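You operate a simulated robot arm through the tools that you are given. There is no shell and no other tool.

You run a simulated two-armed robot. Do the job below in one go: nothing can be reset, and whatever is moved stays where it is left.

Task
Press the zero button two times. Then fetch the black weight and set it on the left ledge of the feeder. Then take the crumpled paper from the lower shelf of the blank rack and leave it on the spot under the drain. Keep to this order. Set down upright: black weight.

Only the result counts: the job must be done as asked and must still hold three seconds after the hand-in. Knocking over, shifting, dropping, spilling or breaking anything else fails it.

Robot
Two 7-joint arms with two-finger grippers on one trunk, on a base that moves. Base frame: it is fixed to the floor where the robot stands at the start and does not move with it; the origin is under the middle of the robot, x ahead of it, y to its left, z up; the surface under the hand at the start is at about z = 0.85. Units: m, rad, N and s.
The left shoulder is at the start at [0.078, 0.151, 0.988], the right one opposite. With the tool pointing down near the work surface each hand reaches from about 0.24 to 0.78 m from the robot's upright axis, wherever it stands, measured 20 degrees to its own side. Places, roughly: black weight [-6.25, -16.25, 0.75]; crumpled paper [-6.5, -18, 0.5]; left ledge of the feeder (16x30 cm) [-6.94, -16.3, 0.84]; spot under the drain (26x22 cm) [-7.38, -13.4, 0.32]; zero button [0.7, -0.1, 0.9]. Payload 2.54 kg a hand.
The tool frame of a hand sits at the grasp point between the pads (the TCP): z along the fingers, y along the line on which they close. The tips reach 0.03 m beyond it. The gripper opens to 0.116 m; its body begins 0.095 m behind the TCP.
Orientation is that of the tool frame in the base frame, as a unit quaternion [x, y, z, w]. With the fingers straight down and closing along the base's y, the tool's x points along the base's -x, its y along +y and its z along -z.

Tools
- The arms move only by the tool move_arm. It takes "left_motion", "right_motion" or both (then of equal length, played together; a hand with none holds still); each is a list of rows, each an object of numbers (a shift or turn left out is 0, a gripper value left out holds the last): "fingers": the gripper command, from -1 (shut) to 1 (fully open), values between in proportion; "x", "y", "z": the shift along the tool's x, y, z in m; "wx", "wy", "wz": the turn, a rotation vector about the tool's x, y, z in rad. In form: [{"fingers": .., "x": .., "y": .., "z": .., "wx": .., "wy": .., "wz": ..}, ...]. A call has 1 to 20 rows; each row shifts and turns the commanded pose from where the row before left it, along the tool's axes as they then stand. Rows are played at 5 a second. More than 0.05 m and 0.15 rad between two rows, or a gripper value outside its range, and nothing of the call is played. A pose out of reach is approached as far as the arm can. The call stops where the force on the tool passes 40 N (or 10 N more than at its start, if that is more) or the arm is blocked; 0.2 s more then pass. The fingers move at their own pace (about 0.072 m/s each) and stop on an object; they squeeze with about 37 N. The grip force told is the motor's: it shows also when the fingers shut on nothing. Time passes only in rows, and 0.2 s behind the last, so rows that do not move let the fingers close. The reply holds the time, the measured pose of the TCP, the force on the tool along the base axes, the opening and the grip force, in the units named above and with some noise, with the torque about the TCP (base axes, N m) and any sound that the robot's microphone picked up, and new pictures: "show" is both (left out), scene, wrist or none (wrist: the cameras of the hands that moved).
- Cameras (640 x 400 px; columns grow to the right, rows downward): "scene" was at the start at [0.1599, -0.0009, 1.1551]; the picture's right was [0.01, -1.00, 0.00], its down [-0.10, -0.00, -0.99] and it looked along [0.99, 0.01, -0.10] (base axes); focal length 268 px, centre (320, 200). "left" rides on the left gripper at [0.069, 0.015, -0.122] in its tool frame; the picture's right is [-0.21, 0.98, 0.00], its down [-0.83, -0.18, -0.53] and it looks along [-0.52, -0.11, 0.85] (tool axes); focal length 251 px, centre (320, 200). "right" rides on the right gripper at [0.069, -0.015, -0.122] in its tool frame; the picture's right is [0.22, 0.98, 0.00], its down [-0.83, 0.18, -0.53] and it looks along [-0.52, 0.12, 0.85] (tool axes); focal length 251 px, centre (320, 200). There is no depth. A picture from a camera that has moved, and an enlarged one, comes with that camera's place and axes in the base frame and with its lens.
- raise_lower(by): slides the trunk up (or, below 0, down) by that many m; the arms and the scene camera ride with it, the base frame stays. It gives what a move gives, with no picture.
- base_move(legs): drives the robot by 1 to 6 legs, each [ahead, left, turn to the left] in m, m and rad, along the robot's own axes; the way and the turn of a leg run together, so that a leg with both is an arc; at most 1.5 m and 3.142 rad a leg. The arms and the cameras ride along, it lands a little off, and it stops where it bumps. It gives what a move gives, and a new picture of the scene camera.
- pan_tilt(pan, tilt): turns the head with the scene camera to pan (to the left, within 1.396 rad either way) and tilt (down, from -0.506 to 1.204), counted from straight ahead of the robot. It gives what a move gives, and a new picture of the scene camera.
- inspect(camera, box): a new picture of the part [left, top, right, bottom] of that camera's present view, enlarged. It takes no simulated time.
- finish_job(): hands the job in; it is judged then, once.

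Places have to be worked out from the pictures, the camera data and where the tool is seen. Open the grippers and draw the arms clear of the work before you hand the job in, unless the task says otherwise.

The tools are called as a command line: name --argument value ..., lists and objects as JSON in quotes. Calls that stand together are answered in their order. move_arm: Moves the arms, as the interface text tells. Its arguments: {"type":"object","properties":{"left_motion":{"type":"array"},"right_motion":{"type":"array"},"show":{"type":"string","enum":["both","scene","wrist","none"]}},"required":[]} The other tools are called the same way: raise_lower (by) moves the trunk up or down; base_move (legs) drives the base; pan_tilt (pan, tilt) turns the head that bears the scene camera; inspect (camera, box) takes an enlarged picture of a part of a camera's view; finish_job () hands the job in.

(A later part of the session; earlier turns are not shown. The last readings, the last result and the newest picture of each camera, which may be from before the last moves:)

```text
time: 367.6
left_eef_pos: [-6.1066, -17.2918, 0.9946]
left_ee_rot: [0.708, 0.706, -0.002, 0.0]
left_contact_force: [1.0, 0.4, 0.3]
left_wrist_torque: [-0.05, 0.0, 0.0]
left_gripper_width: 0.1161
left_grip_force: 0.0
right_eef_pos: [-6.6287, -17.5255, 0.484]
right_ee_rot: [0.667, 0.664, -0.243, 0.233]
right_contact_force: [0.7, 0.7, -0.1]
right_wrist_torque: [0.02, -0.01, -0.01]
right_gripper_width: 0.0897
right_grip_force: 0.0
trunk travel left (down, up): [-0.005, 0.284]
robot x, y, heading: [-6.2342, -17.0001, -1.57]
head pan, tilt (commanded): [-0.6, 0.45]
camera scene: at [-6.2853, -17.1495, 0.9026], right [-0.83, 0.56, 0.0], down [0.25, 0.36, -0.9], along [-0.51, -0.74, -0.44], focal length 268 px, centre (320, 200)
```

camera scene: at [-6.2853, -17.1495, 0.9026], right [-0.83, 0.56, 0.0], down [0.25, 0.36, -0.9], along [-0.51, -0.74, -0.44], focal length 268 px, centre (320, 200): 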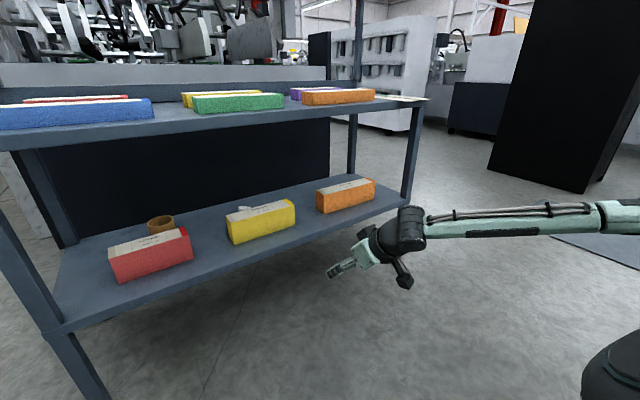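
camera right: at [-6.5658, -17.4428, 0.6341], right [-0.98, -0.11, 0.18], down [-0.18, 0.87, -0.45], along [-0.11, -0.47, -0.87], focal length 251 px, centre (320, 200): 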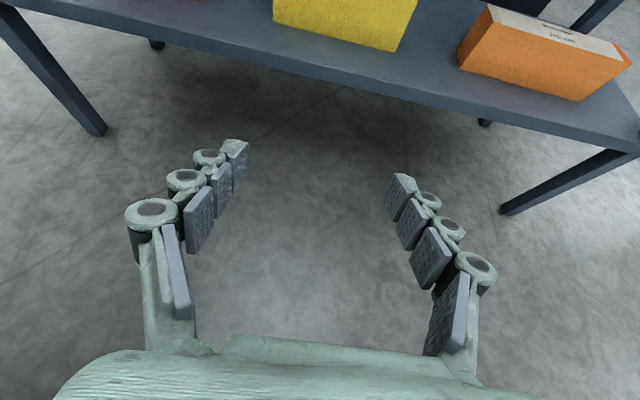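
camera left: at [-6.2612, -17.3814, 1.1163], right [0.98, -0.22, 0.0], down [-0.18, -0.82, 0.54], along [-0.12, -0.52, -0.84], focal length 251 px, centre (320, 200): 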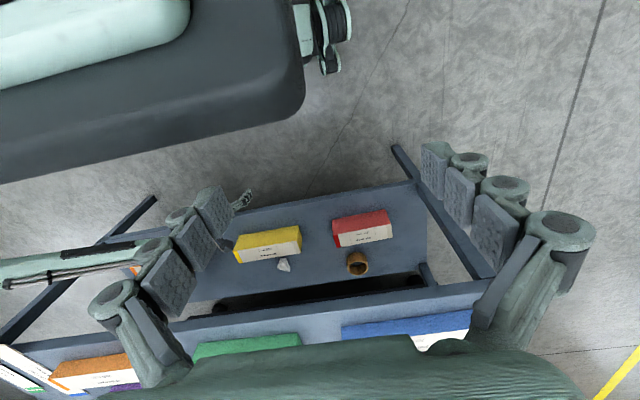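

Tilted 40 degrees, the forearm stays level (elbow z ≈ 0.71, well back). I rehearse the final grasp posture here in free space: 30 degrees, z ≈ 0.41, a little further forward.

move_arm --right_motion '[{"wy": 0.082}, {"wy": 0.082}, {"x": 0.0022, "z": 0.0272}, {"x": 0.0022, "z": 0.0272}, {"x": 0.0022, "z": 0.0272}, {}]' --show "scene"

```text
time: 369.0
left_eef_pos: [-6.1083, -17.2916, 0.9954]
left_ee_rot: [0.708, 0.707, -0.002, 0.0]
left_contact_force: [0.2, -0.6, 0.0]
left_wrist_torque: [0.0, 0.03, 0.01]
left_gripper_width: 0.1162
left_grip_force: 0.1
right_eef_pos: [-6.6303, -17.5614, 0.408]
right_ee_rot: [0.685, 0.681, -0.188, 0.178]
right_contact_force: [-0.9, 0.6, 0.0]
right_wrist_torque: [0.0, -0.04, 0.02]
right_gripper_width: 0.0898
right_grip_force: 0.1
trunk travel left (down, up): [-0.005, 0.284]
robot x, y, heading: [-6.233, -17.006, -1.569]
head pan, tilt (commanded): [-0.6, 0.45]
camera scene: at [-6.2854, -17.1495, 0.9026], right [-0.83, 0.56, 0.0], down [0.25, 0.36, -0.9], along [-0.51, -0.74, -0.44], focal length 268 px, centre (320, 200)
```

scene: 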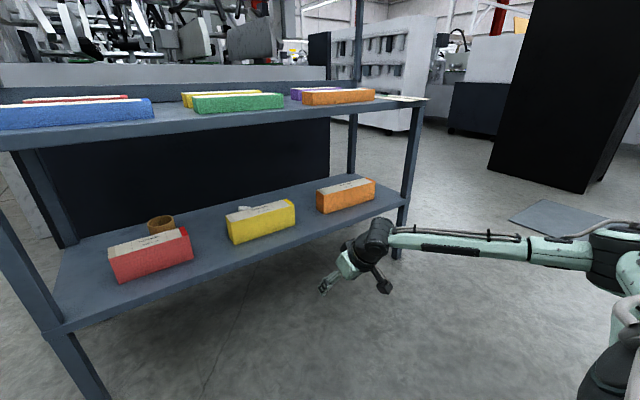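

This is the posture I want: forearm level at z ≈ 0.65, elbow well back, hand at 30 degrees and z = 0.41. I only need the hand less far out to the side so the base clears the rack's left leg; I shift it 9.5 cm left and check again.

move_arm --right_motion '[{"y": 0.032}, {"y": 0.032}, {"y": 0.031}, {}]' --show "scene"

```text
time: 370.0
left_eef_pos: [-6.1087, -17.2924, 0.9948]
left_ee_rot: [0.708, 0.706, -0.002, 0.001]
left_contact_force: [0.4, -0.2, -0.8]
left_wrist_torque: [-0.02, 0.02, 0.01]
left_gripper_width: 0.1163
left_grip_force: 0.1
right_eef_pos: [-6.5331, -17.5623, 0.407]
right_ee_rot: [0.684, 0.682, -0.188, 0.178]
right_contact_force: [0.0, -1.2, -0.2]
right_wrist_torque: [0.01, 0.02, 0.01]
right_gripper_width: 0.0898
right_grip_force: 0.1
trunk travel left (down, up): [-0.005, 0.284]
robot x, y, heading: [-6.2351, -17.002, -1.573]
head pan, tilt (commanded): [-0.6, 0.45]
camera scene: at [-6.2854, -17.1495, 0.9026], right [-0.83, 0.56, 0.0], down [0.25, 0.36, -0.9], along [-0.51, -0.74, -0.44], focal length 268 px, centre (320, 200)
```

scene: 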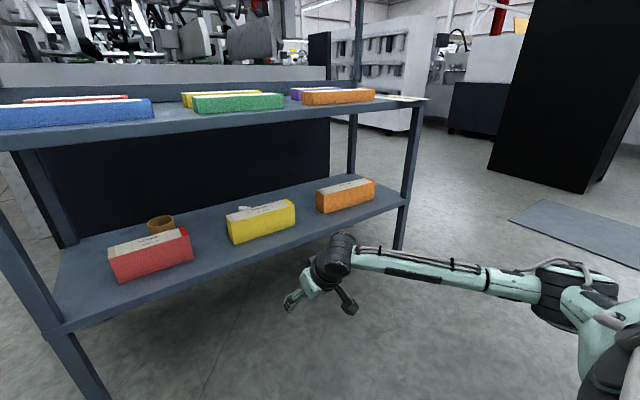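

Even better: elbow at z ≈ 0.62, level forearm. I extend 4 cm more so the base can keep a bit further from the rack, then rehearse the reverse motion: raising to z ≈ 0.50 while tilting to 60 degrees.

move_arm --right_motion '[{"x": -0.0173, "z": 0.01}, {"x": -0.0173, "z": 0.01}, {}]' --show "scene"

move_arm --right_motion '[{"x": -0.0082, "z": -0.0132, "wy": -0.0873}, {"x": -0.0094, "z": -0.0123, "wy": -0.0873}, {"x": -0.0105, "z": -0.0114, "wy": -0.0873}, {"x": -0.0114, "z": -0.0105, "wy": -0.0873}, {"x": -0.0123, "z": -0.0094, "wy": -0.0873}, {"x": -0.0131, "z": -0.0082, "wy": -0.0873}, {}]' --show "both"

```text
time: 370.8
left_eef_pos: [-6.1079, -17.2918, 0.9944]
left_ee_rot: [0.708, 0.707, -0.001, 0.001]
left_contact_force: [-0.1, 0.0, 0.0]
left_wrist_torque: [-0.01, -0.01, -0.02]
left_gripper_width: 0.1161
left_grip_force: 0.0
right_eef_pos: [-6.5361, -17.6023, 0.4087]
right_ee_rot: [0.685, 0.681, -0.189, 0.179]
right_contact_force: [-0.1, -0.1, -0.1]
right_wrist_torque: [0.0, -0.01, -0.06]
right_gripper_width: 0.0901
right_grip_force: 0.2
trunk travel left (down, up): [-0.005, 0.284]
robot x, y, heading: [-6.234, -17.0027, -1.568]
head pan, tilt (commanded): [-0.6, 0.45]
camera scene: at [-6.2853, -17.1495, 0.9026], right [-0.83, 0.56, 0.0], down [0.25, 0.36, -0.9], along [-0.51, -0.74, -0.44], focal length 268 px, centre (320, 200)
```

scene: 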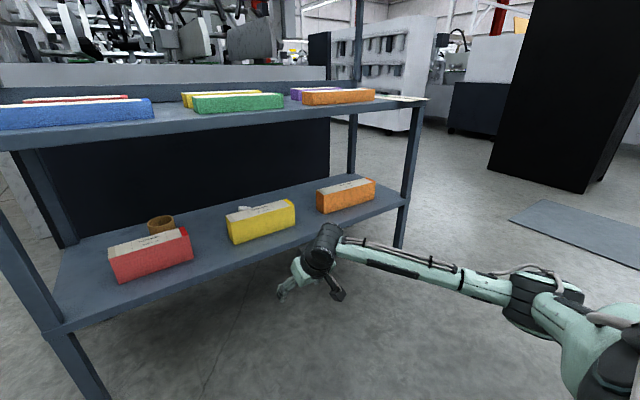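

```text
time: 372.4
left_eef_pos: [-6.1073, -17.292, 0.9955]
left_ee_rot: [0.708, 0.706, -0.003, 0.0]
left_contact_force: [-0.7, -0.3, 0.1]
left_wrist_torque: [0.01, 0.03, -0.02]
left_gripper_width: 0.1158
left_grip_force: 0.0
right_eef_pos: [-6.5346, -17.6061, 0.501]
right_ee_rot: [0.612, 0.612, -0.359, 0.35]
right_contact_force: [-0.6, 0.0, 0.9]
right_wrist_torque: [0.02, 0.02, 0.0]
right_gripper_width: 0.0897
right_grip_force: 0.0
trunk travel left (down, up): [-0.005, 0.284]
robot x, y, heading: [-6.2342, -17.0061, -1.571]
head pan, tilt (commanded): [-0.6, 0.45]
camera scene: at [-6.2853, -17.1495, 0.9026], right [-0.83, 0.56, 0.0], down [0.25, 0.36, -0.9], along [-0.51, -0.74, -0.44], focal length 268 px, centre (320, 200)
camera right: at [-6.549, -17.4661, 0.5011], right [0.98, 0.1, -0.2], down [0.19, 0.05, 0.98], along [0.11, -0.99, 0.03], focal length 251 px, centre (320, 200)
```

scene: 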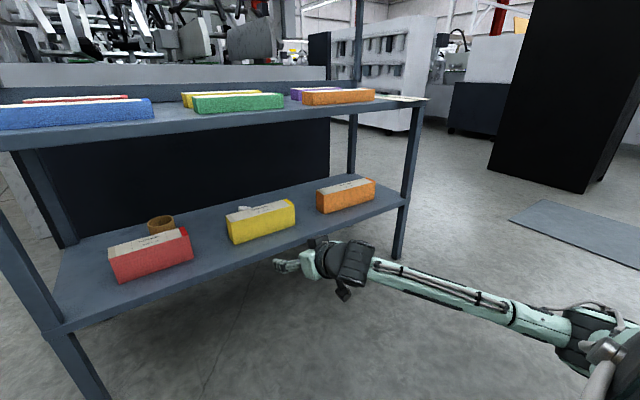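
right: 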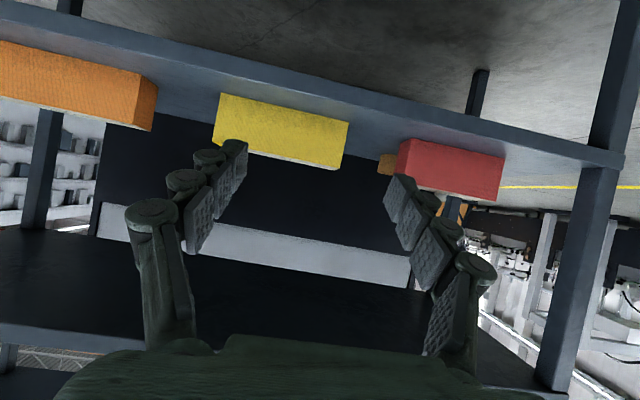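

The whole motion works with the elbow low (z ≈ 0.55-0.6) and back. Now I align the base so the hand's x matches the paper (-6.578) and drive ahead half the way, to the rack's front edge.

base_move --legs '[[0, -0.043, 0]]'

base_move --legs '[[0.22, 0, 0]]'

inspect --camera "right" --box '[0, 0, 640, 400]'

```text
time: 373.5
left_eef_pos: [-6.1501, -17.2921, 0.9943]
left_ee_rot: [0.708, 0.706, -0.001, 0.001]
left_contact_force: [-0.3, -0.7, -0.2]
left_wrist_torque: [0.0, 0.01, 0.04]
left_gripper_width: 0.116
left_grip_force: 0.0
right_eef_pos: [-6.5759, -17.6065, 0.5007]
right_ee_rot: [0.613, 0.613, -0.358, 0.348]
right_contact_force: [-0.2, 0.0, 0.6]
right_wrist_torque: [-0.05, -0.03, 0.0]
right_gripper_width: 0.09
right_grip_force: 0.0
trunk travel left (down, up): [-0.005, 0.284]
robot x, y, heading: [-6.2713, -17.0016, -1.568]
head pan, tilt (commanded): [-0.6, 0.45]
camera scene: at [-6.3279, -17.1495, 0.9026], right [-0.83, 0.56, 0.0], down [0.25, 0.36, -0.9], along [-0.51, -0.74, -0.44], focal length 268 px, centre (320, 200)
```

scene: 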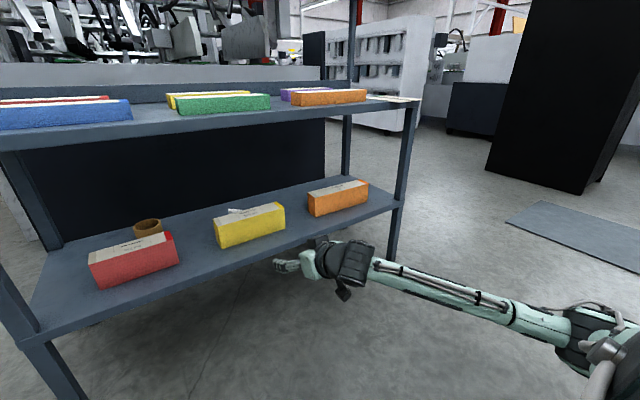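

```text
time: 375.2
left_eef_pos: [-6.151, -17.5105, 0.9948]
left_ee_rot: [0.709, 0.706, -0.002, 0.001]
left_contact_force: [-0.1, -0.3, -0.5]
left_wrist_torque: [0.0, 0.03, 0.0]
left_gripper_width: 0.116
left_grip_force: 0.1
right_eef_pos: [-6.5784, -17.8245, 0.5005]
right_ee_rot: [0.613, 0.611, -0.36, 0.348]
right_contact_force: [0.0, 0.4, -0.3]
right_wrist_torque: [0.03, 0.02, 0.01]
right_gripper_width: 0.0897
right_grip_force: 0.0
trunk travel left (down, up): [-0.005, 0.284]
robot x, y, heading: [-6.2739, -17.2244, -1.575]
head pan, tilt (commanded): [-0.6, 0.45]
camera scene: at [-6.3282, -17.3686, 0.9026], right [-0.82, 0.57, 0.0], down [0.25, 0.36, -0.9], along [-0.51, -0.74, -0.44], focal length 268 px, centre (320, 200)
```

scene: 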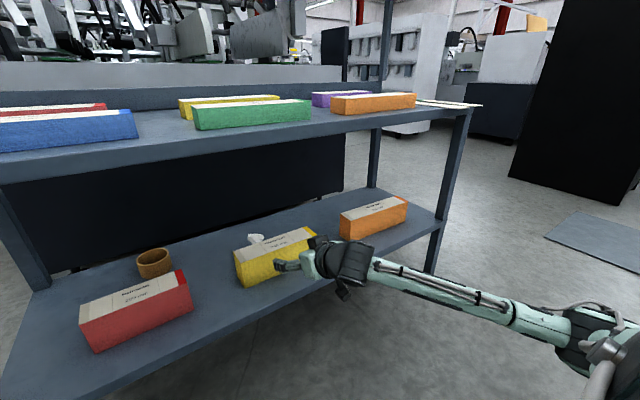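

```text
1.00 times, centred on (320, 200) of right (not enlarged: the box is as wide or as high as the picture)
camera zoom: at [-6.5923, -17.6849, 0.5011], right [0.98, 0.1, -0.2], down [0.19, 0.05, 0.98], along [0.1, -0.99, 0.03], focal length 251 px, centre (320, 200)
```

zoom: 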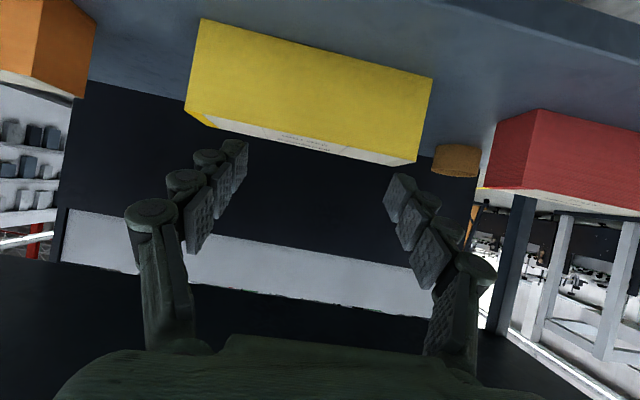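

The hand is lined up (x = -6.578) and the stack's top is at z ≈ 0.455, about 2 cm below the tips. I raise the trunk 1.2 cm for margin and drive the hand in over the stack, in two steps.

raise_lower --by 0.012

base_move --legs '[[0.14, 0, 0]]'

inspect --camera "right" --box '[0, 0, 640, 400]'

```text
time: 375.8
left_eef_pos: [-6.1488, -17.5107, 1.007]
left_ee_rot: [0.709, 0.706, -0.002, 0.001]
left_contact_force: [-0.8, -1.0, -1.0]
left_wrist_torque: [0.0, 0.0, 0.01]
left_gripper_width: 0.1161
left_grip_force: 0.1
right_eef_pos: [-6.5786, -17.8257, 0.5123]
right_ee_rot: [0.614, 0.611, -0.359, 0.347]
right_contact_force: [1.7, -0.2, -0.2]
right_wrist_torque: [0.03, 0.0, -0.01]
right_gripper_width: 0.0897
right_grip_force: 0.1
trunk travel left (down, up): [-0.017, 0.272]
robot x, y, heading: [-6.2757, -17.2233, -1.573]
head pan, tilt (commanded): [-0.6, 0.45]
```

```text
time: 377.1
left_eef_pos: [-6.1506, -17.651, 1.0063]
left_ee_rot: [0.708, 0.706, -0.002, 0.0]
left_contact_force: [0.2, -0.2, -0.4]
left_wrist_torque: [-0.02, -0.02, 0.0]
left_gripper_width: 0.1159
left_grip_force: 0.0
right_eef_pos: [-6.5783, -17.9646, 0.5128]
right_ee_rot: [0.612, 0.612, -0.359, 0.349]
right_contact_force: [-0.3, 0.3, 0.3]
right_wrist_torque: [-0.01, -0.02, -0.01]
right_gripper_width: 0.0898
right_grip_force: 0.1
trunk travel left (down, up): [-0.017, 0.272]
robot x, y, heading: [-6.2772, -17.3636, -1.574]
head pan, tilt (commanded): [-0.6, 0.45]
camera scene: at [-6.3282, -17.5086, 0.9146], right [-0.82, 0.57, 0.0], down [0.25, 0.36, -0.9], along [-0.51, -0.74, -0.44], focal length 268 px, centre (320, 200)
```

scene: 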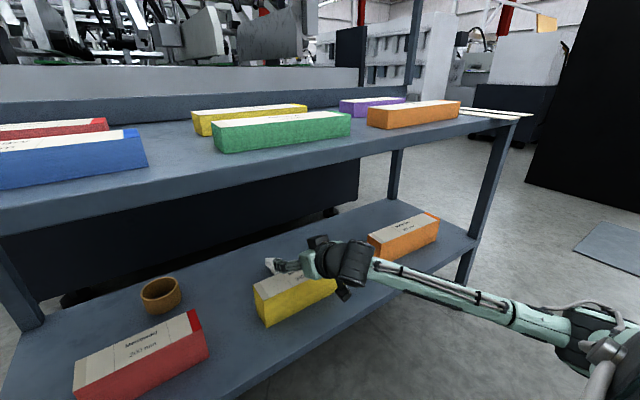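

```text
1.00 times, centred on (320, 200) of right (not enlarged: the box is as wide or as high as the picture)
camera zoom: at [-6.5922, -17.825, 0.5131], right [0.98, 0.1, -0.2], down [0.19, 0.05, 0.98], along [0.11, -0.99, 0.03], focal length 251 px, centre (320, 200)
```

zoom: 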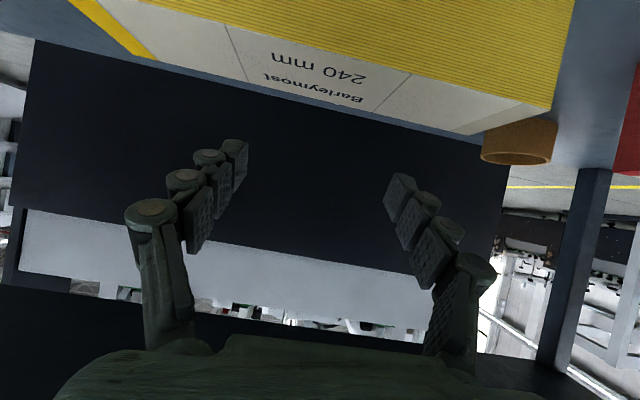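

All is clear; the paper shows at about [-6.57, -18.12] just beyond the fingertips. I drive in the remaining 15 cm.

base_move --legs '[[0.15, 0, 0]]'

inspect --camera "right" --box '[0, 0, 640, 400]'

inspect --camera "scene" --box '[200, 180, 440, 330]'

```text
time: 378.5
left_eef_pos: [-6.1503, -17.8007, 1.0083]
left_ee_rot: [0.708, 0.706, -0.002, 0.001]
left_contact_force: [-0.3, 0.4, -0.6]
left_wrist_torque: [-0.03, 0.02, 0.01]
left_gripper_width: 0.1157
left_grip_force: 0.0
right_eef_pos: [-6.5782, -18.1144, 0.5123]
right_ee_rot: [0.613, 0.611, -0.359, 0.348]
right_contact_force: [0.0, -1.2, 0.0]
right_wrist_torque: [-0.03, 0.03, 0.04]
right_gripper_width: 0.09
right_grip_force: 0.1
trunk travel left (down, up): [-0.017, 0.272]
robot x, y, heading: [-6.2761, -17.5145, -1.571]
head pan, tilt (commanded): [-0.6, 0.45]
camera scene: at [-6.3282, -17.6586, 0.9146], right [-0.82, 0.57, 0.0], down [0.25, 0.36, -0.9], along [-0.51, -0.74, -0.44], focal length 268 px, centre (320, 200)
```

scene: 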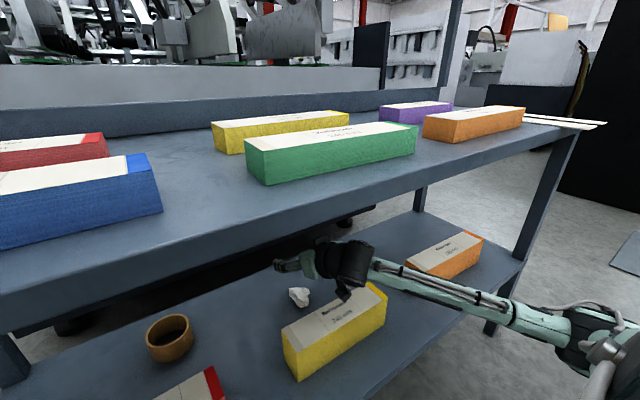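

```text
1.00 times, centred on (320, 200) of right (not enlarged: the box is as wide or as high as the picture)
camera zoom: at [-6.5921, -17.975, 0.5131], right [0.98, 0.1, -0.2], down [0.19, 0.05, 0.98], along [0.11, -0.99, 0.03], focal length 251 px, centre (320, 200)
```

zoom: 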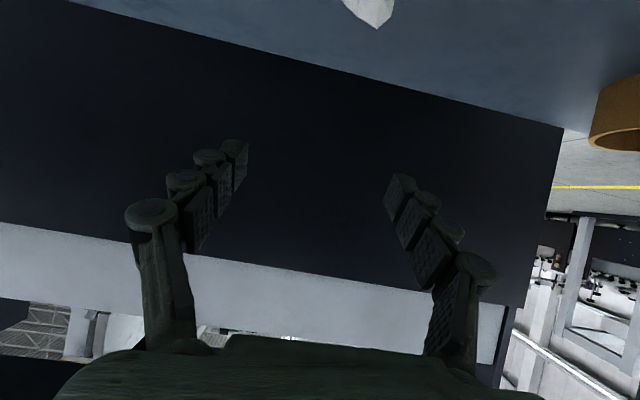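

```text
2.67 times, centred on (320, 255) of scene
camera zoom: at [-6.3282, -17.6586, 0.9146], right [-0.82, 0.57, 0.0], down [0.25, 0.36, -0.9], along [-0.51, -0.74, -0.44], focal length 715 px, centre (320, 53)
```

zoom: 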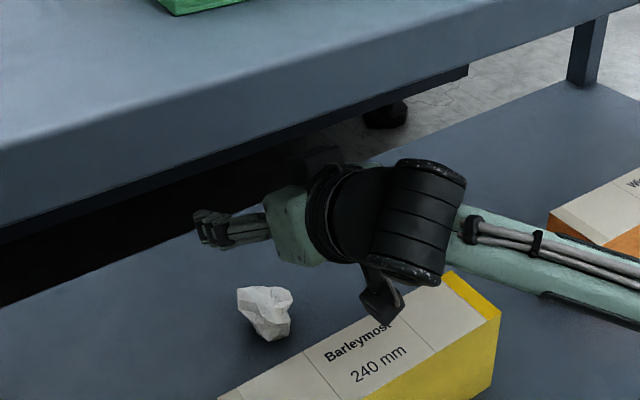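

The hand is in, above the paper; the paper's centre is at about [-6.573, -18.115] and the TCP at [-6.578, -18.114]. I now lower and stand up the hand together as rehearsed, the first half of it.

move_arm --right_motion '[{"x": 0.0134, "z": 0.00775, "wy": 0.0873}, {"x": 0.0127, "z": 0.0089, "wy": 0.0873}, {"x": 0.0119, "z": 0.00996, "wy": 0.0873}, {}]'

inspect --camera "scene" --box '[200, 180, 440, 330]'

```text
time: 379.5
left_eef_pos: [-6.1513, -17.8, 1.008]
left_ee_rot: [0.708, 0.706, -0.002, 0.0]
left_contact_force: [-0.2, 0.4, -0.2]
left_wrist_torque: [0.01, 0.01, -0.06]
left_gripper_width: 0.1159
left_grip_force: 0.1
right_eef_pos: [-6.578, -18.1142, 0.4659]
right_ee_rot: [0.654, 0.652, -0.276, 0.265]
right_contact_force: [0.9, -0.9, 0.3]
right_wrist_torque: [-0.02, -0.01, 0.02]
right_gripper_width: 0.09
right_grip_force: 0.0
trunk travel left (down, up): [-0.017, 0.272]
robot x, y, heading: [-6.2756, -17.51, -1.574]
head pan, tilt (commanded): [-0.6, 0.45]
camera scene: at [-6.3282, -17.6586, 0.9146], right [-0.82, 0.57, 0.0], down [0.25, 0.36, -0.9], along [-0.51, -0.74, -0.44], focal length 268 px, centre (320, 200)
camera right: at [-6.592, -17.9801, 0.5028], right [0.98, 0.14, -0.16], down [0.19, -0.21, 0.96], along [0.1, -0.97, -0.23], focal length 251 px, centre (320, 200)
```

scene: 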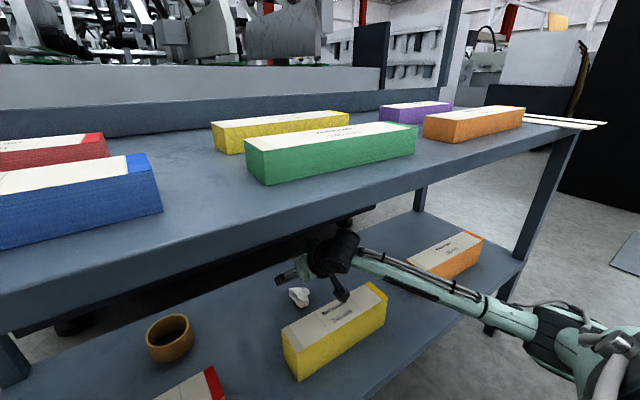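
right: 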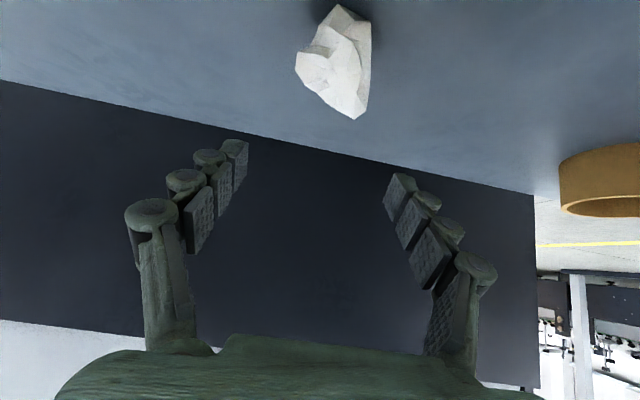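

```text
2.67 times, centred on (320, 255) of scene
camera zoom: at [-6.3282, -17.6586, 0.9146], right [-0.82, 0.57, 0.0], down [0.25, 0.36, -0.9], along [-0.51, -0.74, -0.44], focal length 715 px, centre (320, 53)
```

zoom: 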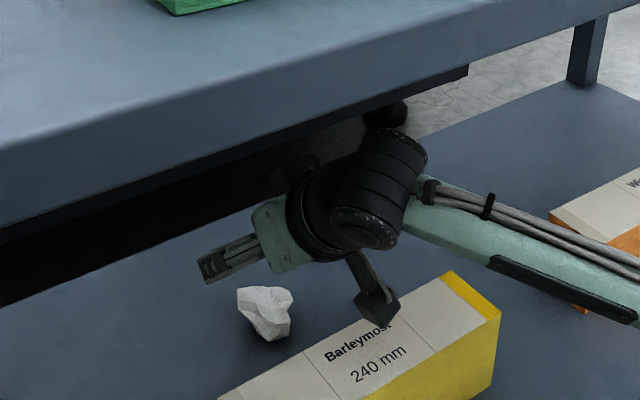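

The paper is fully in view between the fingers: centre ≈ [-6.583, -18.11], top z ≈ 0.42. The camera box clears the stack. I continue with the second half of the lowering.

move_arm --right_motion '[{"x": 0.01096, "z": 0.01096, "y": -0.002, "wy": 0.0873}, {"x": 0.00996, "z": 0.0119, "y": -0.002, "wy": 0.0873}, {"x": 0.0089, "z": 0.0127, "wy": 0.0873}, {}]'

inspect --camera "scene" --box '[200, 180, 440, 330]'

```text
time: 380.5
left_eef_pos: [-6.15, -17.7997, 1.0074]
left_ee_rot: [0.708, 0.706, -0.002, 0.0]
left_contact_force: [0.6, 0.8, 0.3]
left_wrist_torque: [0.02, -0.01, -0.01]
left_gripper_width: 0.116
left_grip_force: 0.0
right_eef_pos: [-6.5842, -18.1152, 0.4201]
right_ee_rot: [0.685, 0.681, -0.188, 0.178]
right_contact_force: [0.5, -0.2, -0.6]
right_wrist_torque: [0.0, -0.01, 0.0]
right_gripper_width: 0.0902
right_grip_force: 0.0
trunk travel left (down, up): [-0.017, 0.272]
robot x, y, heading: [-6.2771, -17.514, -1.568]
head pan, tilt (commanded): [-0.6, 0.45]
camera scene: at [-6.3282, -17.6586, 0.9146], right [-0.82, 0.57, 0.0], down [0.25, 0.36, -0.9], along [-0.51, -0.74, -0.44], focal length 268 px, centre (320, 200)
camera right: at [-6.5964, -17.9946, 0.4897], right [0.98, 0.18, -0.12], down [0.19, -0.45, 0.87], along [0.1, -0.87, -0.47], focal length 251 px, centre (320, 200)
```

scene: 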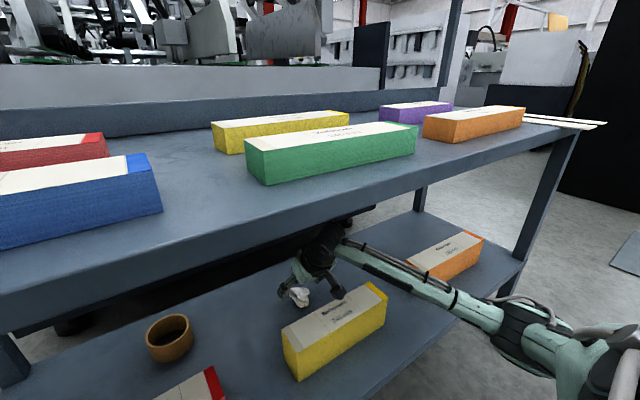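
right: 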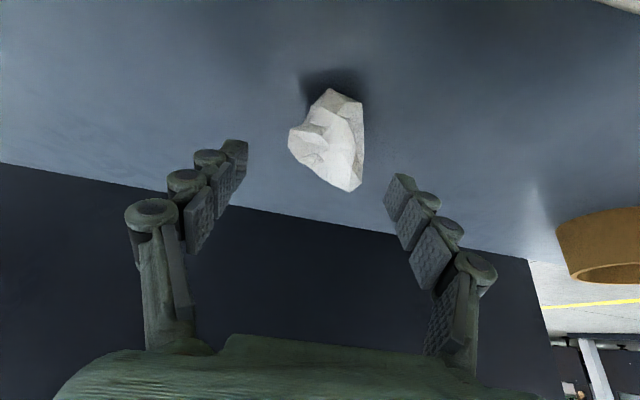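

```text
2.67 times, centred on (320, 255) of scene
camera zoom: at [-6.3282, -17.6586, 0.9146], right [-0.82, 0.57, 0.0], down [0.25, 0.36, -0.9], along [-0.51, -0.74, -0.44], focal length 715 px, centre (320, 53)
```

zoom: 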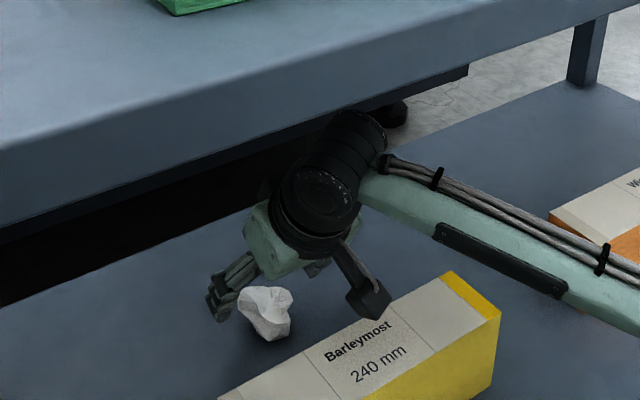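

The paper sits between the fingers (centre ≈ [-6.583, -18.11, 0.387]). I stand the hand up 8 degrees more for clearance over the stack, then ease it down and slightly back; the trunk does the last 1.2 cm.

move_arm --right_motion '[{"wy": 0.07}, {"wy": 0.07}, {"x": 0.0104, "z": 0.0044}, {}]' --show "none"

raise_lower --by -0.012

inspect --camera "right" --box '[200, 60, 440, 210]'

inspect --camera "scene" --box '[240, 200, 400, 300]'

```text
time: 381.5
left_eef_pos: [-6.1501, -17.8004, 1.0072]
left_ee_rot: [0.708, 0.706, -0.002, 0.0]
left_contact_force: [-0.3, 0.1, 0.6]
left_wrist_torque: [0.01, 0.04, 0.01]
left_gripper_width: 0.1159
left_grip_force: 0.0
right_eef_pos: [-6.5829, -18.1078, 0.4102]
right_ee_rot: [0.696, 0.692, -0.14, 0.131]
right_contact_force: [0.0, -0.3, -0.1]
right_wrist_torque: [-0.03, -0.02, 0.03]
right_gripper_width: 0.0899
right_grip_force: 0.0
trunk travel left (down, up): [-0.017, 0.272]
robot x, y, heading: [-6.2737, -17.5158, -1.568]
head pan, tilt (commanded): [-0.6, 0.45]
```

```text
time: 382.1
left_eef_pos: [-6.151, -17.8, 0.9945]
left_ee_rot: [0.708, 0.707, -0.002, 0.0]
left_contact_force: [0.0, 0.5, -0.7]
left_wrist_torque: [0.0, -0.01, 0.0]
left_gripper_width: 0.1159
left_grip_force: 0.0
right_eef_pos: [-6.582, -18.1073, 0.4005]
right_ee_rot: [0.697, 0.691, -0.14, 0.131]
right_contact_force: [0.2, 1.1, 0.9]
right_wrist_torque: [-0.03, 0.01, 0.01]
right_gripper_width: 0.0899
right_grip_force: 0.0
trunk travel left (down, up): [-0.005, 0.284]
robot x, y, heading: [-6.273, -17.5132, -1.568]
head pan, tilt (commanded): [-0.6, 0.45]
```

```text
2.67 times, centred on (320, 135) of right
camera zoom: at [-6.5961, -17.9977, 0.486], right [0.98, 0.19, -0.09], down [0.19, -0.57, 0.8], along [0.1, -0.8, -0.59], focal length 670 px, centre (320, 373)
```

zoom: 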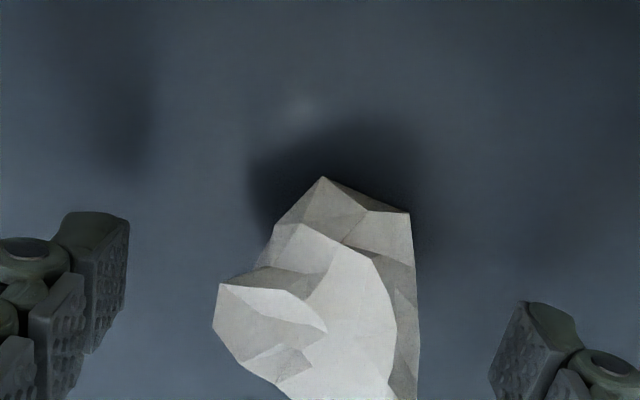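

```text
4.00 times, centred on (320, 250) of scene
camera zoom: at [-6.3282, -17.6586, 0.9027], right [-0.82, 0.57, 0.0], down [0.25, 0.36, -0.9], along [-0.51, -0.74, -0.44], focal length 1072 px, centre (320, 0)
```

zoom: 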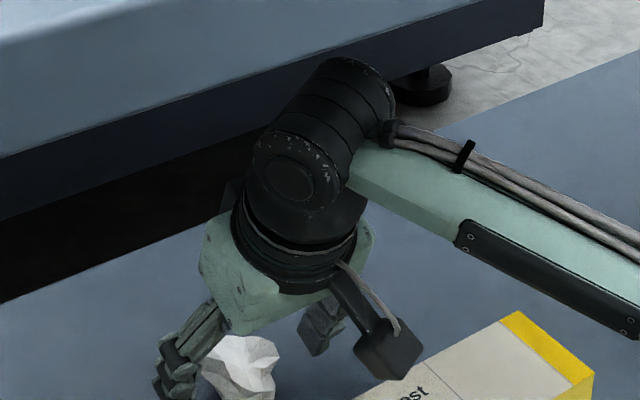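

The fingers straddle the paper, with no contact so far and the camera box clear of the stack. I close the gripper.

move_arm --right_motion '[{"fingers": -1}, {}, {}, {}]'

inspect --camera "right" --box '[200, 60, 440, 210]'

```text
time: 383.1
left_eef_pos: [-6.1504, -17.8007, 0.9948]
left_ee_rot: [0.708, 0.706, -0.002, 0.0]
left_contact_force: [0.0, 0.4, -0.1]
left_wrist_torque: [0.02, 0.03, 0.01]
left_gripper_width: 0.1162
left_grip_force: 0.0
right_eef_pos: [-6.5823, -18.1069, 0.3998]
right_ee_rot: [0.697, 0.691, -0.14, 0.13]
right_contact_force: [0.4, 0.9, 0.7]
right_wrist_torque: [0.01, 0.05, -0.01]
right_gripper_width: 0.054
right_grip_force: 37.1
trunk travel left (down, up): [-0.005, 0.284]
robot x, y, heading: [-6.2783, -17.5132, -1.571]
head pan, tilt (commanded): [-0.6, 0.45]
camera scene: at [-6.3281, -17.6585, 0.9027], right [-0.82, 0.57, 0.0], down [0.25, 0.36, -0.9], along [-0.51, -0.74, -0.44], focal length 268 px, centre (320, 200)
camera right: at [-6.596, -17.9978, 0.4862], right [0.98, 0.19, -0.09], down [0.19, -0.57, 0.8], along [0.1, -0.8, -0.59], focal length 251 px, centre (320, 200)
```

scene: 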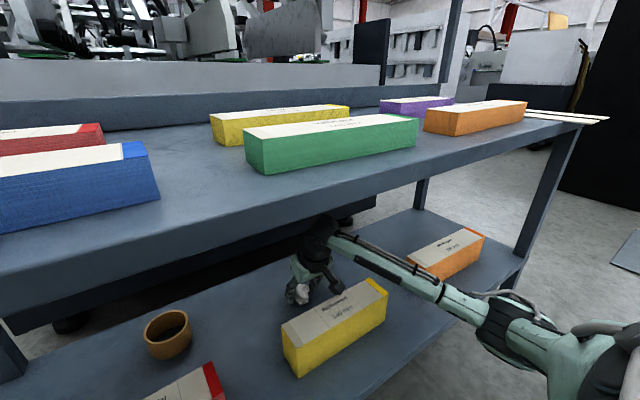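
right: 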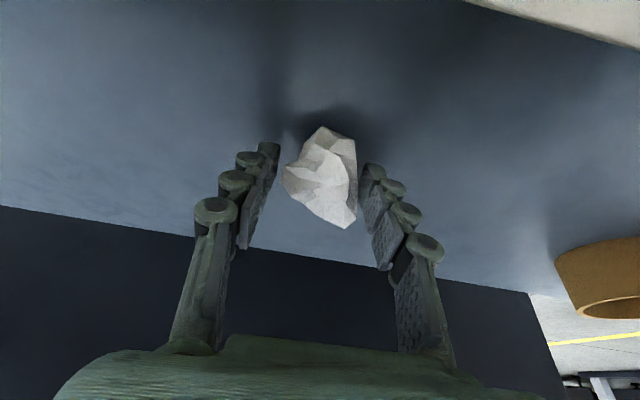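

```text
2.67 times, centred on (320, 135) of right
camera zoom: at [-6.596, -17.9978, 0.4862], right [0.98, 0.19, -0.09], down [0.19, -0.57, 0.8], along [0.1, -0.8, -0.59], focal length 670 px, centre (320, 373)
```

zoom: 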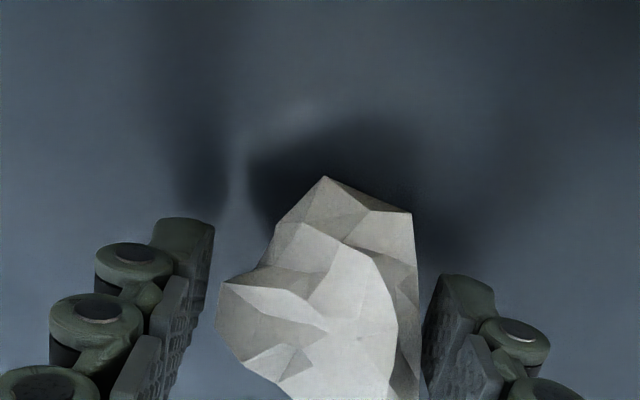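

The gripper stopped at 5.4 cm with full force: the paper is held. I lift 3 cm and check that it comes along.

move_arm --right_motion '[{"x": -0.0037, "z": -0.0093}, {"x": -0.0037, "z": -0.0093}, {"x": -0.0037, "z": -0.0093}, {}]'

inspect --camera "scene" --box '[220, 180, 440, 318]'

```text
time: 384.1
left_eef_pos: [-6.1494, -17.8001, 0.9951]
left_ee_rot: [0.708, 0.706, -0.003, 0.0]
left_contact_force: [0.0, -0.8, 0.4]
left_wrist_torque: [-0.04, 0.0, -0.01]
left_gripper_width: 0.1162
left_grip_force: 0.2
right_eef_pos: [-6.5832, -18.1065, 0.4293]
right_ee_rot: [0.698, 0.69, -0.141, 0.13]
right_contact_force: [-0.4, 0.7, 0.2]
right_wrist_torque: [0.0, -0.03, 0.03]
right_gripper_width: 0.0536
right_grip_force: 37.2
trunk travel left (down, up): [-0.005, 0.284]
robot x, y, heading: [-6.2752, -17.5154, -1.574]
head pan, tilt (commanded): [-0.6, 0.45]
camera scene: at [-6.3282, -17.6586, 0.9026], right [-0.82, 0.57, 0.0], down [0.25, 0.36, -0.9], along [-0.51, -0.74, -0.44], focal length 268 px, centre (320, 200)
camera right: at [-6.5958, -17.9975, 0.5159], right [0.98, 0.19, -0.09], down [0.19, -0.57, 0.8], along [0.1, -0.8, -0.59], focal length 251 px, centre (320, 200)
```

scene: 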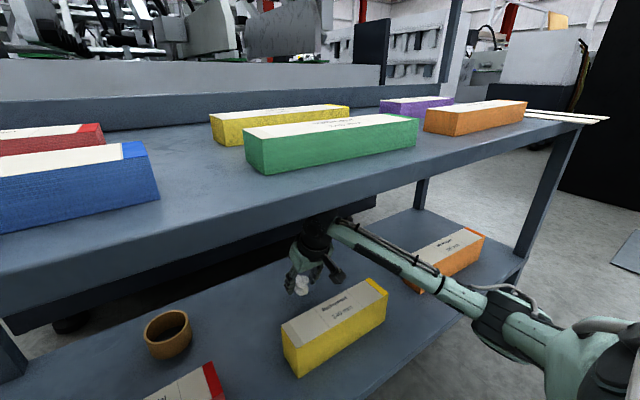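
right: 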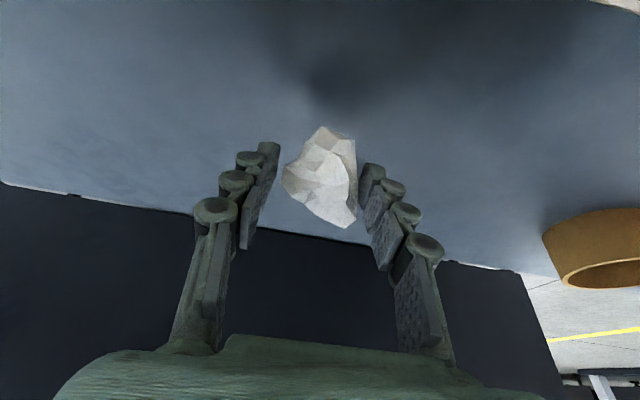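

```text
2.90 times, centred on (330, 249) of scene
camera zoom: at [-6.3282, -17.6586, 0.9026], right [-0.82, 0.57, 0.0], down [0.25, 0.36, -0.9], along [-0.51, -0.74, -0.44], focal length 777 px, centre (291, 58)
```

zoom: 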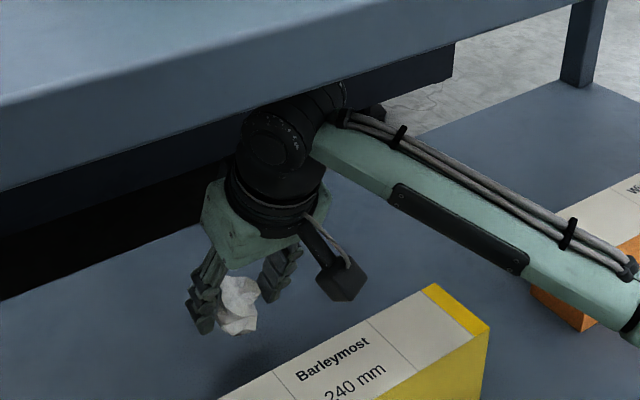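

The paper hangs in the gripper. I reverse the way in: raising to z ≈ 0.535 while tilting back to 60 degrees, so that the paper clears the stack.

move_arm --right_motion '[{"x": -0.00496, "z": -0.01228, "wy": -0.083}, {"x": -0.00596, "z": -0.01183, "wy": -0.083}, {"x": -0.00692, "z": -0.0113, "wy": -0.083}, {"x": -0.00783, "z": -0.01068, "wy": -0.083}, {"x": -0.0087, "z": -0.01, "wy": -0.083}, {"x": -0.0095, "z": -0.00925, "wy": -0.083}, {"x": -0.01022, "z": -0.00843, "wy": -0.083}, {"x": -0.01089, "z": -0.00755, "wy": -0.083}, {}]'

inspect --camera "scene" --box '[220, 180, 440, 318]'

```text
time: 386.1
left_eef_pos: [-6.1503, -17.8007, 0.9947]
left_ee_rot: [0.708, 0.706, -0.002, 0.001]
left_contact_force: [0.4, -0.1, -0.1]
left_wrist_torque: [0.0, -0.01, -0.02]
left_gripper_width: 0.116
left_grip_force: 0.0
right_eef_pos: [-6.5809, -18.1062, 0.5344]
right_ee_rot: [0.613, 0.611, -0.36, 0.348]
right_contact_force: [-0.1, 0.4, 0.3]
right_wrist_torque: [-0.01, 0.01, -0.02]
right_gripper_width: 0.0537
right_grip_force: 36.9
trunk travel left (down, up): [-0.005, 0.284]
robot x, y, heading: [-6.2744, -17.5126, -1.573]
head pan, tilt (commanded): [-0.6, 0.45]
camera scene: at [-6.3282, -17.6586, 0.9026], right [-0.82, 0.57, 0.0], down [0.25, 0.36, -0.9], along [-0.51, -0.74, -0.44], focal length 268 px, centre (320, 200)
camera right: at [-6.595, -17.9672, 0.536], right [0.98, 0.1, -0.2], down [0.19, 0.05, 0.98], along [0.11, -0.99, 0.03], focal length 251 px, centre (320, 200)
```

scene: 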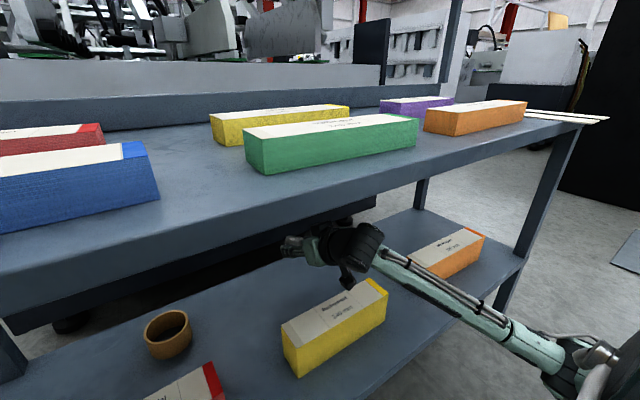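
right: 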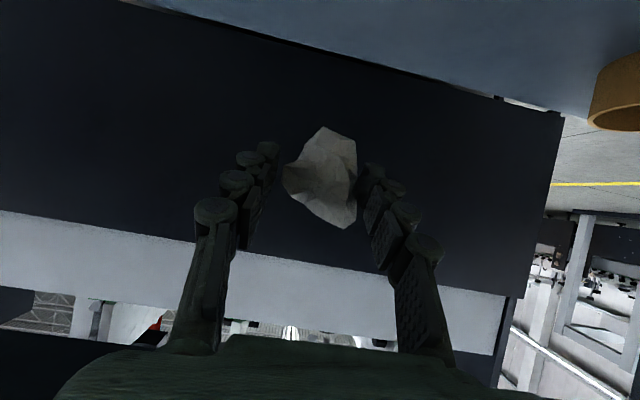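

```text
2.90 times, centred on (330, 249) of scene
camera zoom: at [-6.3282, -17.6586, 0.9026], right [-0.82, 0.57, 0.0], down [0.25, 0.36, -0.9], along [-0.51, -0.74, -0.44], focal length 777 px, centre (291, 58)
```

zoom: 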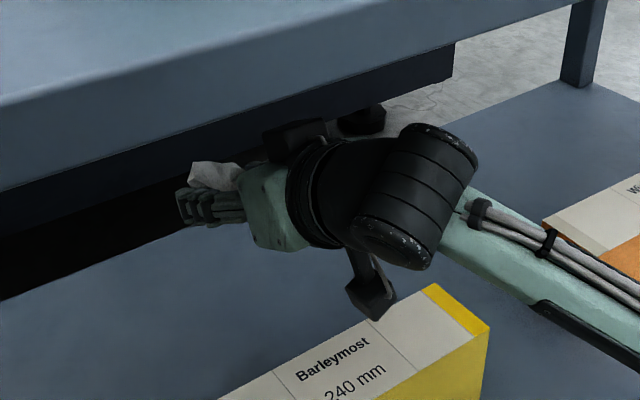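

The paper is held firmly and everything is above the stack. I back the base straight out by 0.5 m.

base_move --legs '[[-0.25, 0, 0], [-0.24, 0, 0]]'

inspect --camera "scene" --box '[0, 100, 440, 375]'

```text
time: 389.3
left_eef_pos: [-6.15, -17.3119, 0.9938]
left_ee_rot: [0.707, 0.707, -0.002, 0.001]
left_contact_force: [0.1, -0.3, 0.5]
left_wrist_torque: [-0.02, 0.01, 0.02]
left_gripper_width: 0.1159
left_grip_force: 0.0
right_eef_pos: [-6.5802, -17.6187, 0.5358]
right_ee_rot: [0.611, 0.613, -0.358, 0.35]
right_contact_force: [0.2, -0.3, -0.9]
right_wrist_torque: [-0.02, 0.04, 0.01]
right_gripper_width: 0.0532
right_grip_force: 36.8
trunk travel left (down, up): [-0.005, 0.284]
robot x, y, heading: [-6.2775, -17.0303, -1.57]
head pan, tilt (commanded): [-0.6, 0.45]
camera scene: at [-6.3279, -17.1703, 0.9026], right [-0.83, 0.56, 0.0], down [0.25, 0.36, -0.9], along [-0.51, -0.74, -0.44], focal length 268 px, centre (320, 200)
```

scene: 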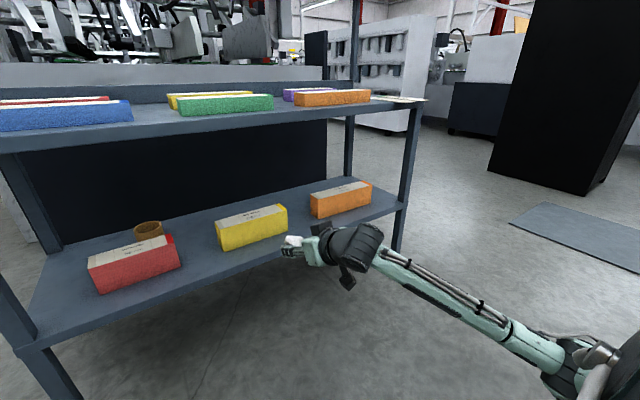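

```text
1.45 times, centred on (220, 238) of scene
camera zoom: at [-6.3279, -17.1703, 0.9026], right [-0.83, 0.56, 0.0], down [0.25, 0.36, -0.9], along [-0.51, -0.74, -0.44], focal length 390 px, centre (466, 146)
```

zoom: 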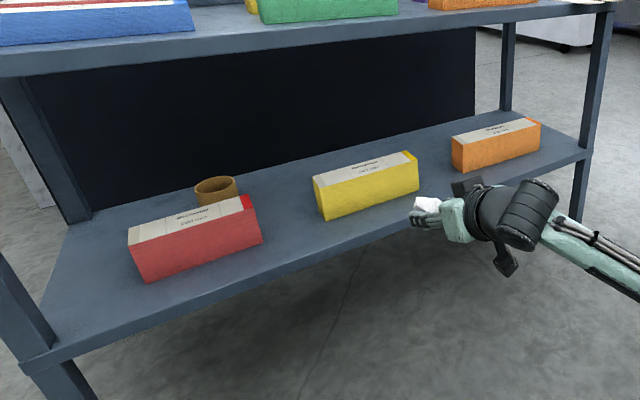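

The paper is out and the rack is undisturbed. I draw the hand in, raise the trunk for a better view, and move to the middle of the lane before turning.

move_arm --right_motion '[{"x": 0.02, "z": -0.0347}, {"x": 0.02, "z": -0.0347}, {"x": 0.02, "z": -0.0347}, {}]' --show "scene"

raise_lower --by 0.28

base_move --legs '[[0.14, 0, 0]]'

```text
time: 390.3
left_eef_pos: [-6.1499, -17.3117, 0.9948]
left_ee_rot: [0.708, 0.706, -0.002, 0.0]
left_contact_force: [0.1, -0.3, 1.2]
left_wrist_torque: [0.02, -0.01, 0.01]
left_gripper_width: 0.116
left_grip_force: 0.0
right_eef_pos: [-6.5843, -17.5076, 0.5283]
right_ee_rot: [0.613, 0.612, -0.359, 0.349]
right_contact_force: [-0.2, 0.3, -0.5]
right_wrist_torque: [0.02, -0.02, -0.02]
right_gripper_width: 0.0529
right_grip_force: 36.9
right hand out of reach, approached as far as the arm can: row 3
trunk travel left (down, up): [-0.005, 0.284]
robot x, y, heading: [-6.275, -17.0237, -1.572]
head pan, tilt (commanded): [-0.6, 0.45]
camera scene: at [-6.3279, -17.1702, 0.9026], right [-0.83, 0.56, 0.0], down [0.25, 0.36, -0.9], along [-0.51, -0.74, -0.44], focal length 268 px, centre (320, 200)
```

scene: 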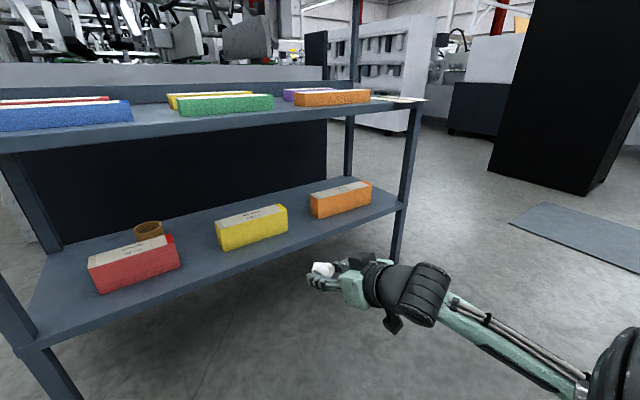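

```text
time: 393.1
left_eef_pos: [-6.1499, -17.3129, 1.2746]
left_ee_rot: [0.708, 0.706, -0.002, 0.0]
left_contact_force: [-0.4, -0.3, -0.7]
left_wrist_torque: [0.0, 0.0, -0.02]
left_gripper_width: 0.1158
left_grip_force: 0.0
right_eef_pos: [-6.5835, -17.5084, 0.8086]
right_ee_rot: [0.612, 0.612, -0.359, 0.35]
right_contact_force: [0.5, 0.2, 0.3]
right_wrist_torque: [-0.05, 0.02, 0.02]
right_gripper_width: 0.0527
right_grip_force: 37.3
trunk travel left (down, up): [-0.285, 0.004]
robot x, y, heading: [-6.2788, -17.021, -1.57]
head pan, tilt (commanded): [-0.6, 0.45]
```

```text
time: 394.5
left_eef_pos: [-6.1495, -17.4508, 1.2742]
left_ee_rot: [0.708, 0.706, -0.002, 0.0]
left_contact_force: [-0.1, -0.3, -0.4]
left_wrist_torque: [0.05, 0.0, 0.0]
left_gripper_width: 0.1158
left_grip_force: 0.0
right_eef_pos: [-6.5852, -17.6466, 0.8091]
right_ee_rot: [0.613, 0.611, -0.359, 0.348]
right_contact_force: [-0.6, 0.1, 0.3]
right_wrist_torque: [-0.01, -0.03, 0.03]
right_gripper_width: 0.0525
right_grip_force: 36.6
trunk travel left (down, up): [-0.285, 0.004]
robot x, y, heading: [-6.2766, -17.1619, -1.569]
head pan, tilt (commanded): [-0.6, 0.45]
camera scene: at [-6.3279, -17.3094, 1.1825], right [-0.83, 0.56, 0.0], down [0.25, 0.36, -0.9], along [-0.51, -0.74, -0.44], focal length 268 px, centre (320, 200)
```

scene: 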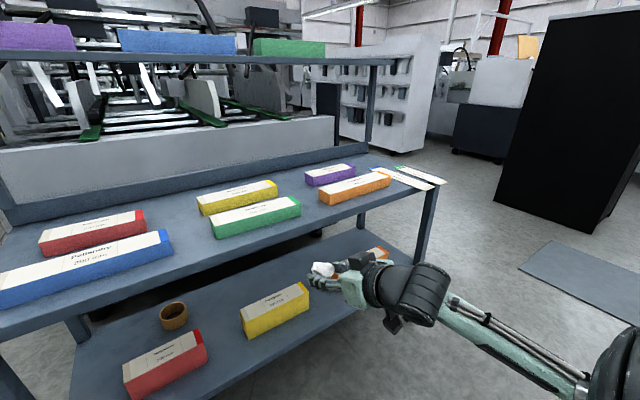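

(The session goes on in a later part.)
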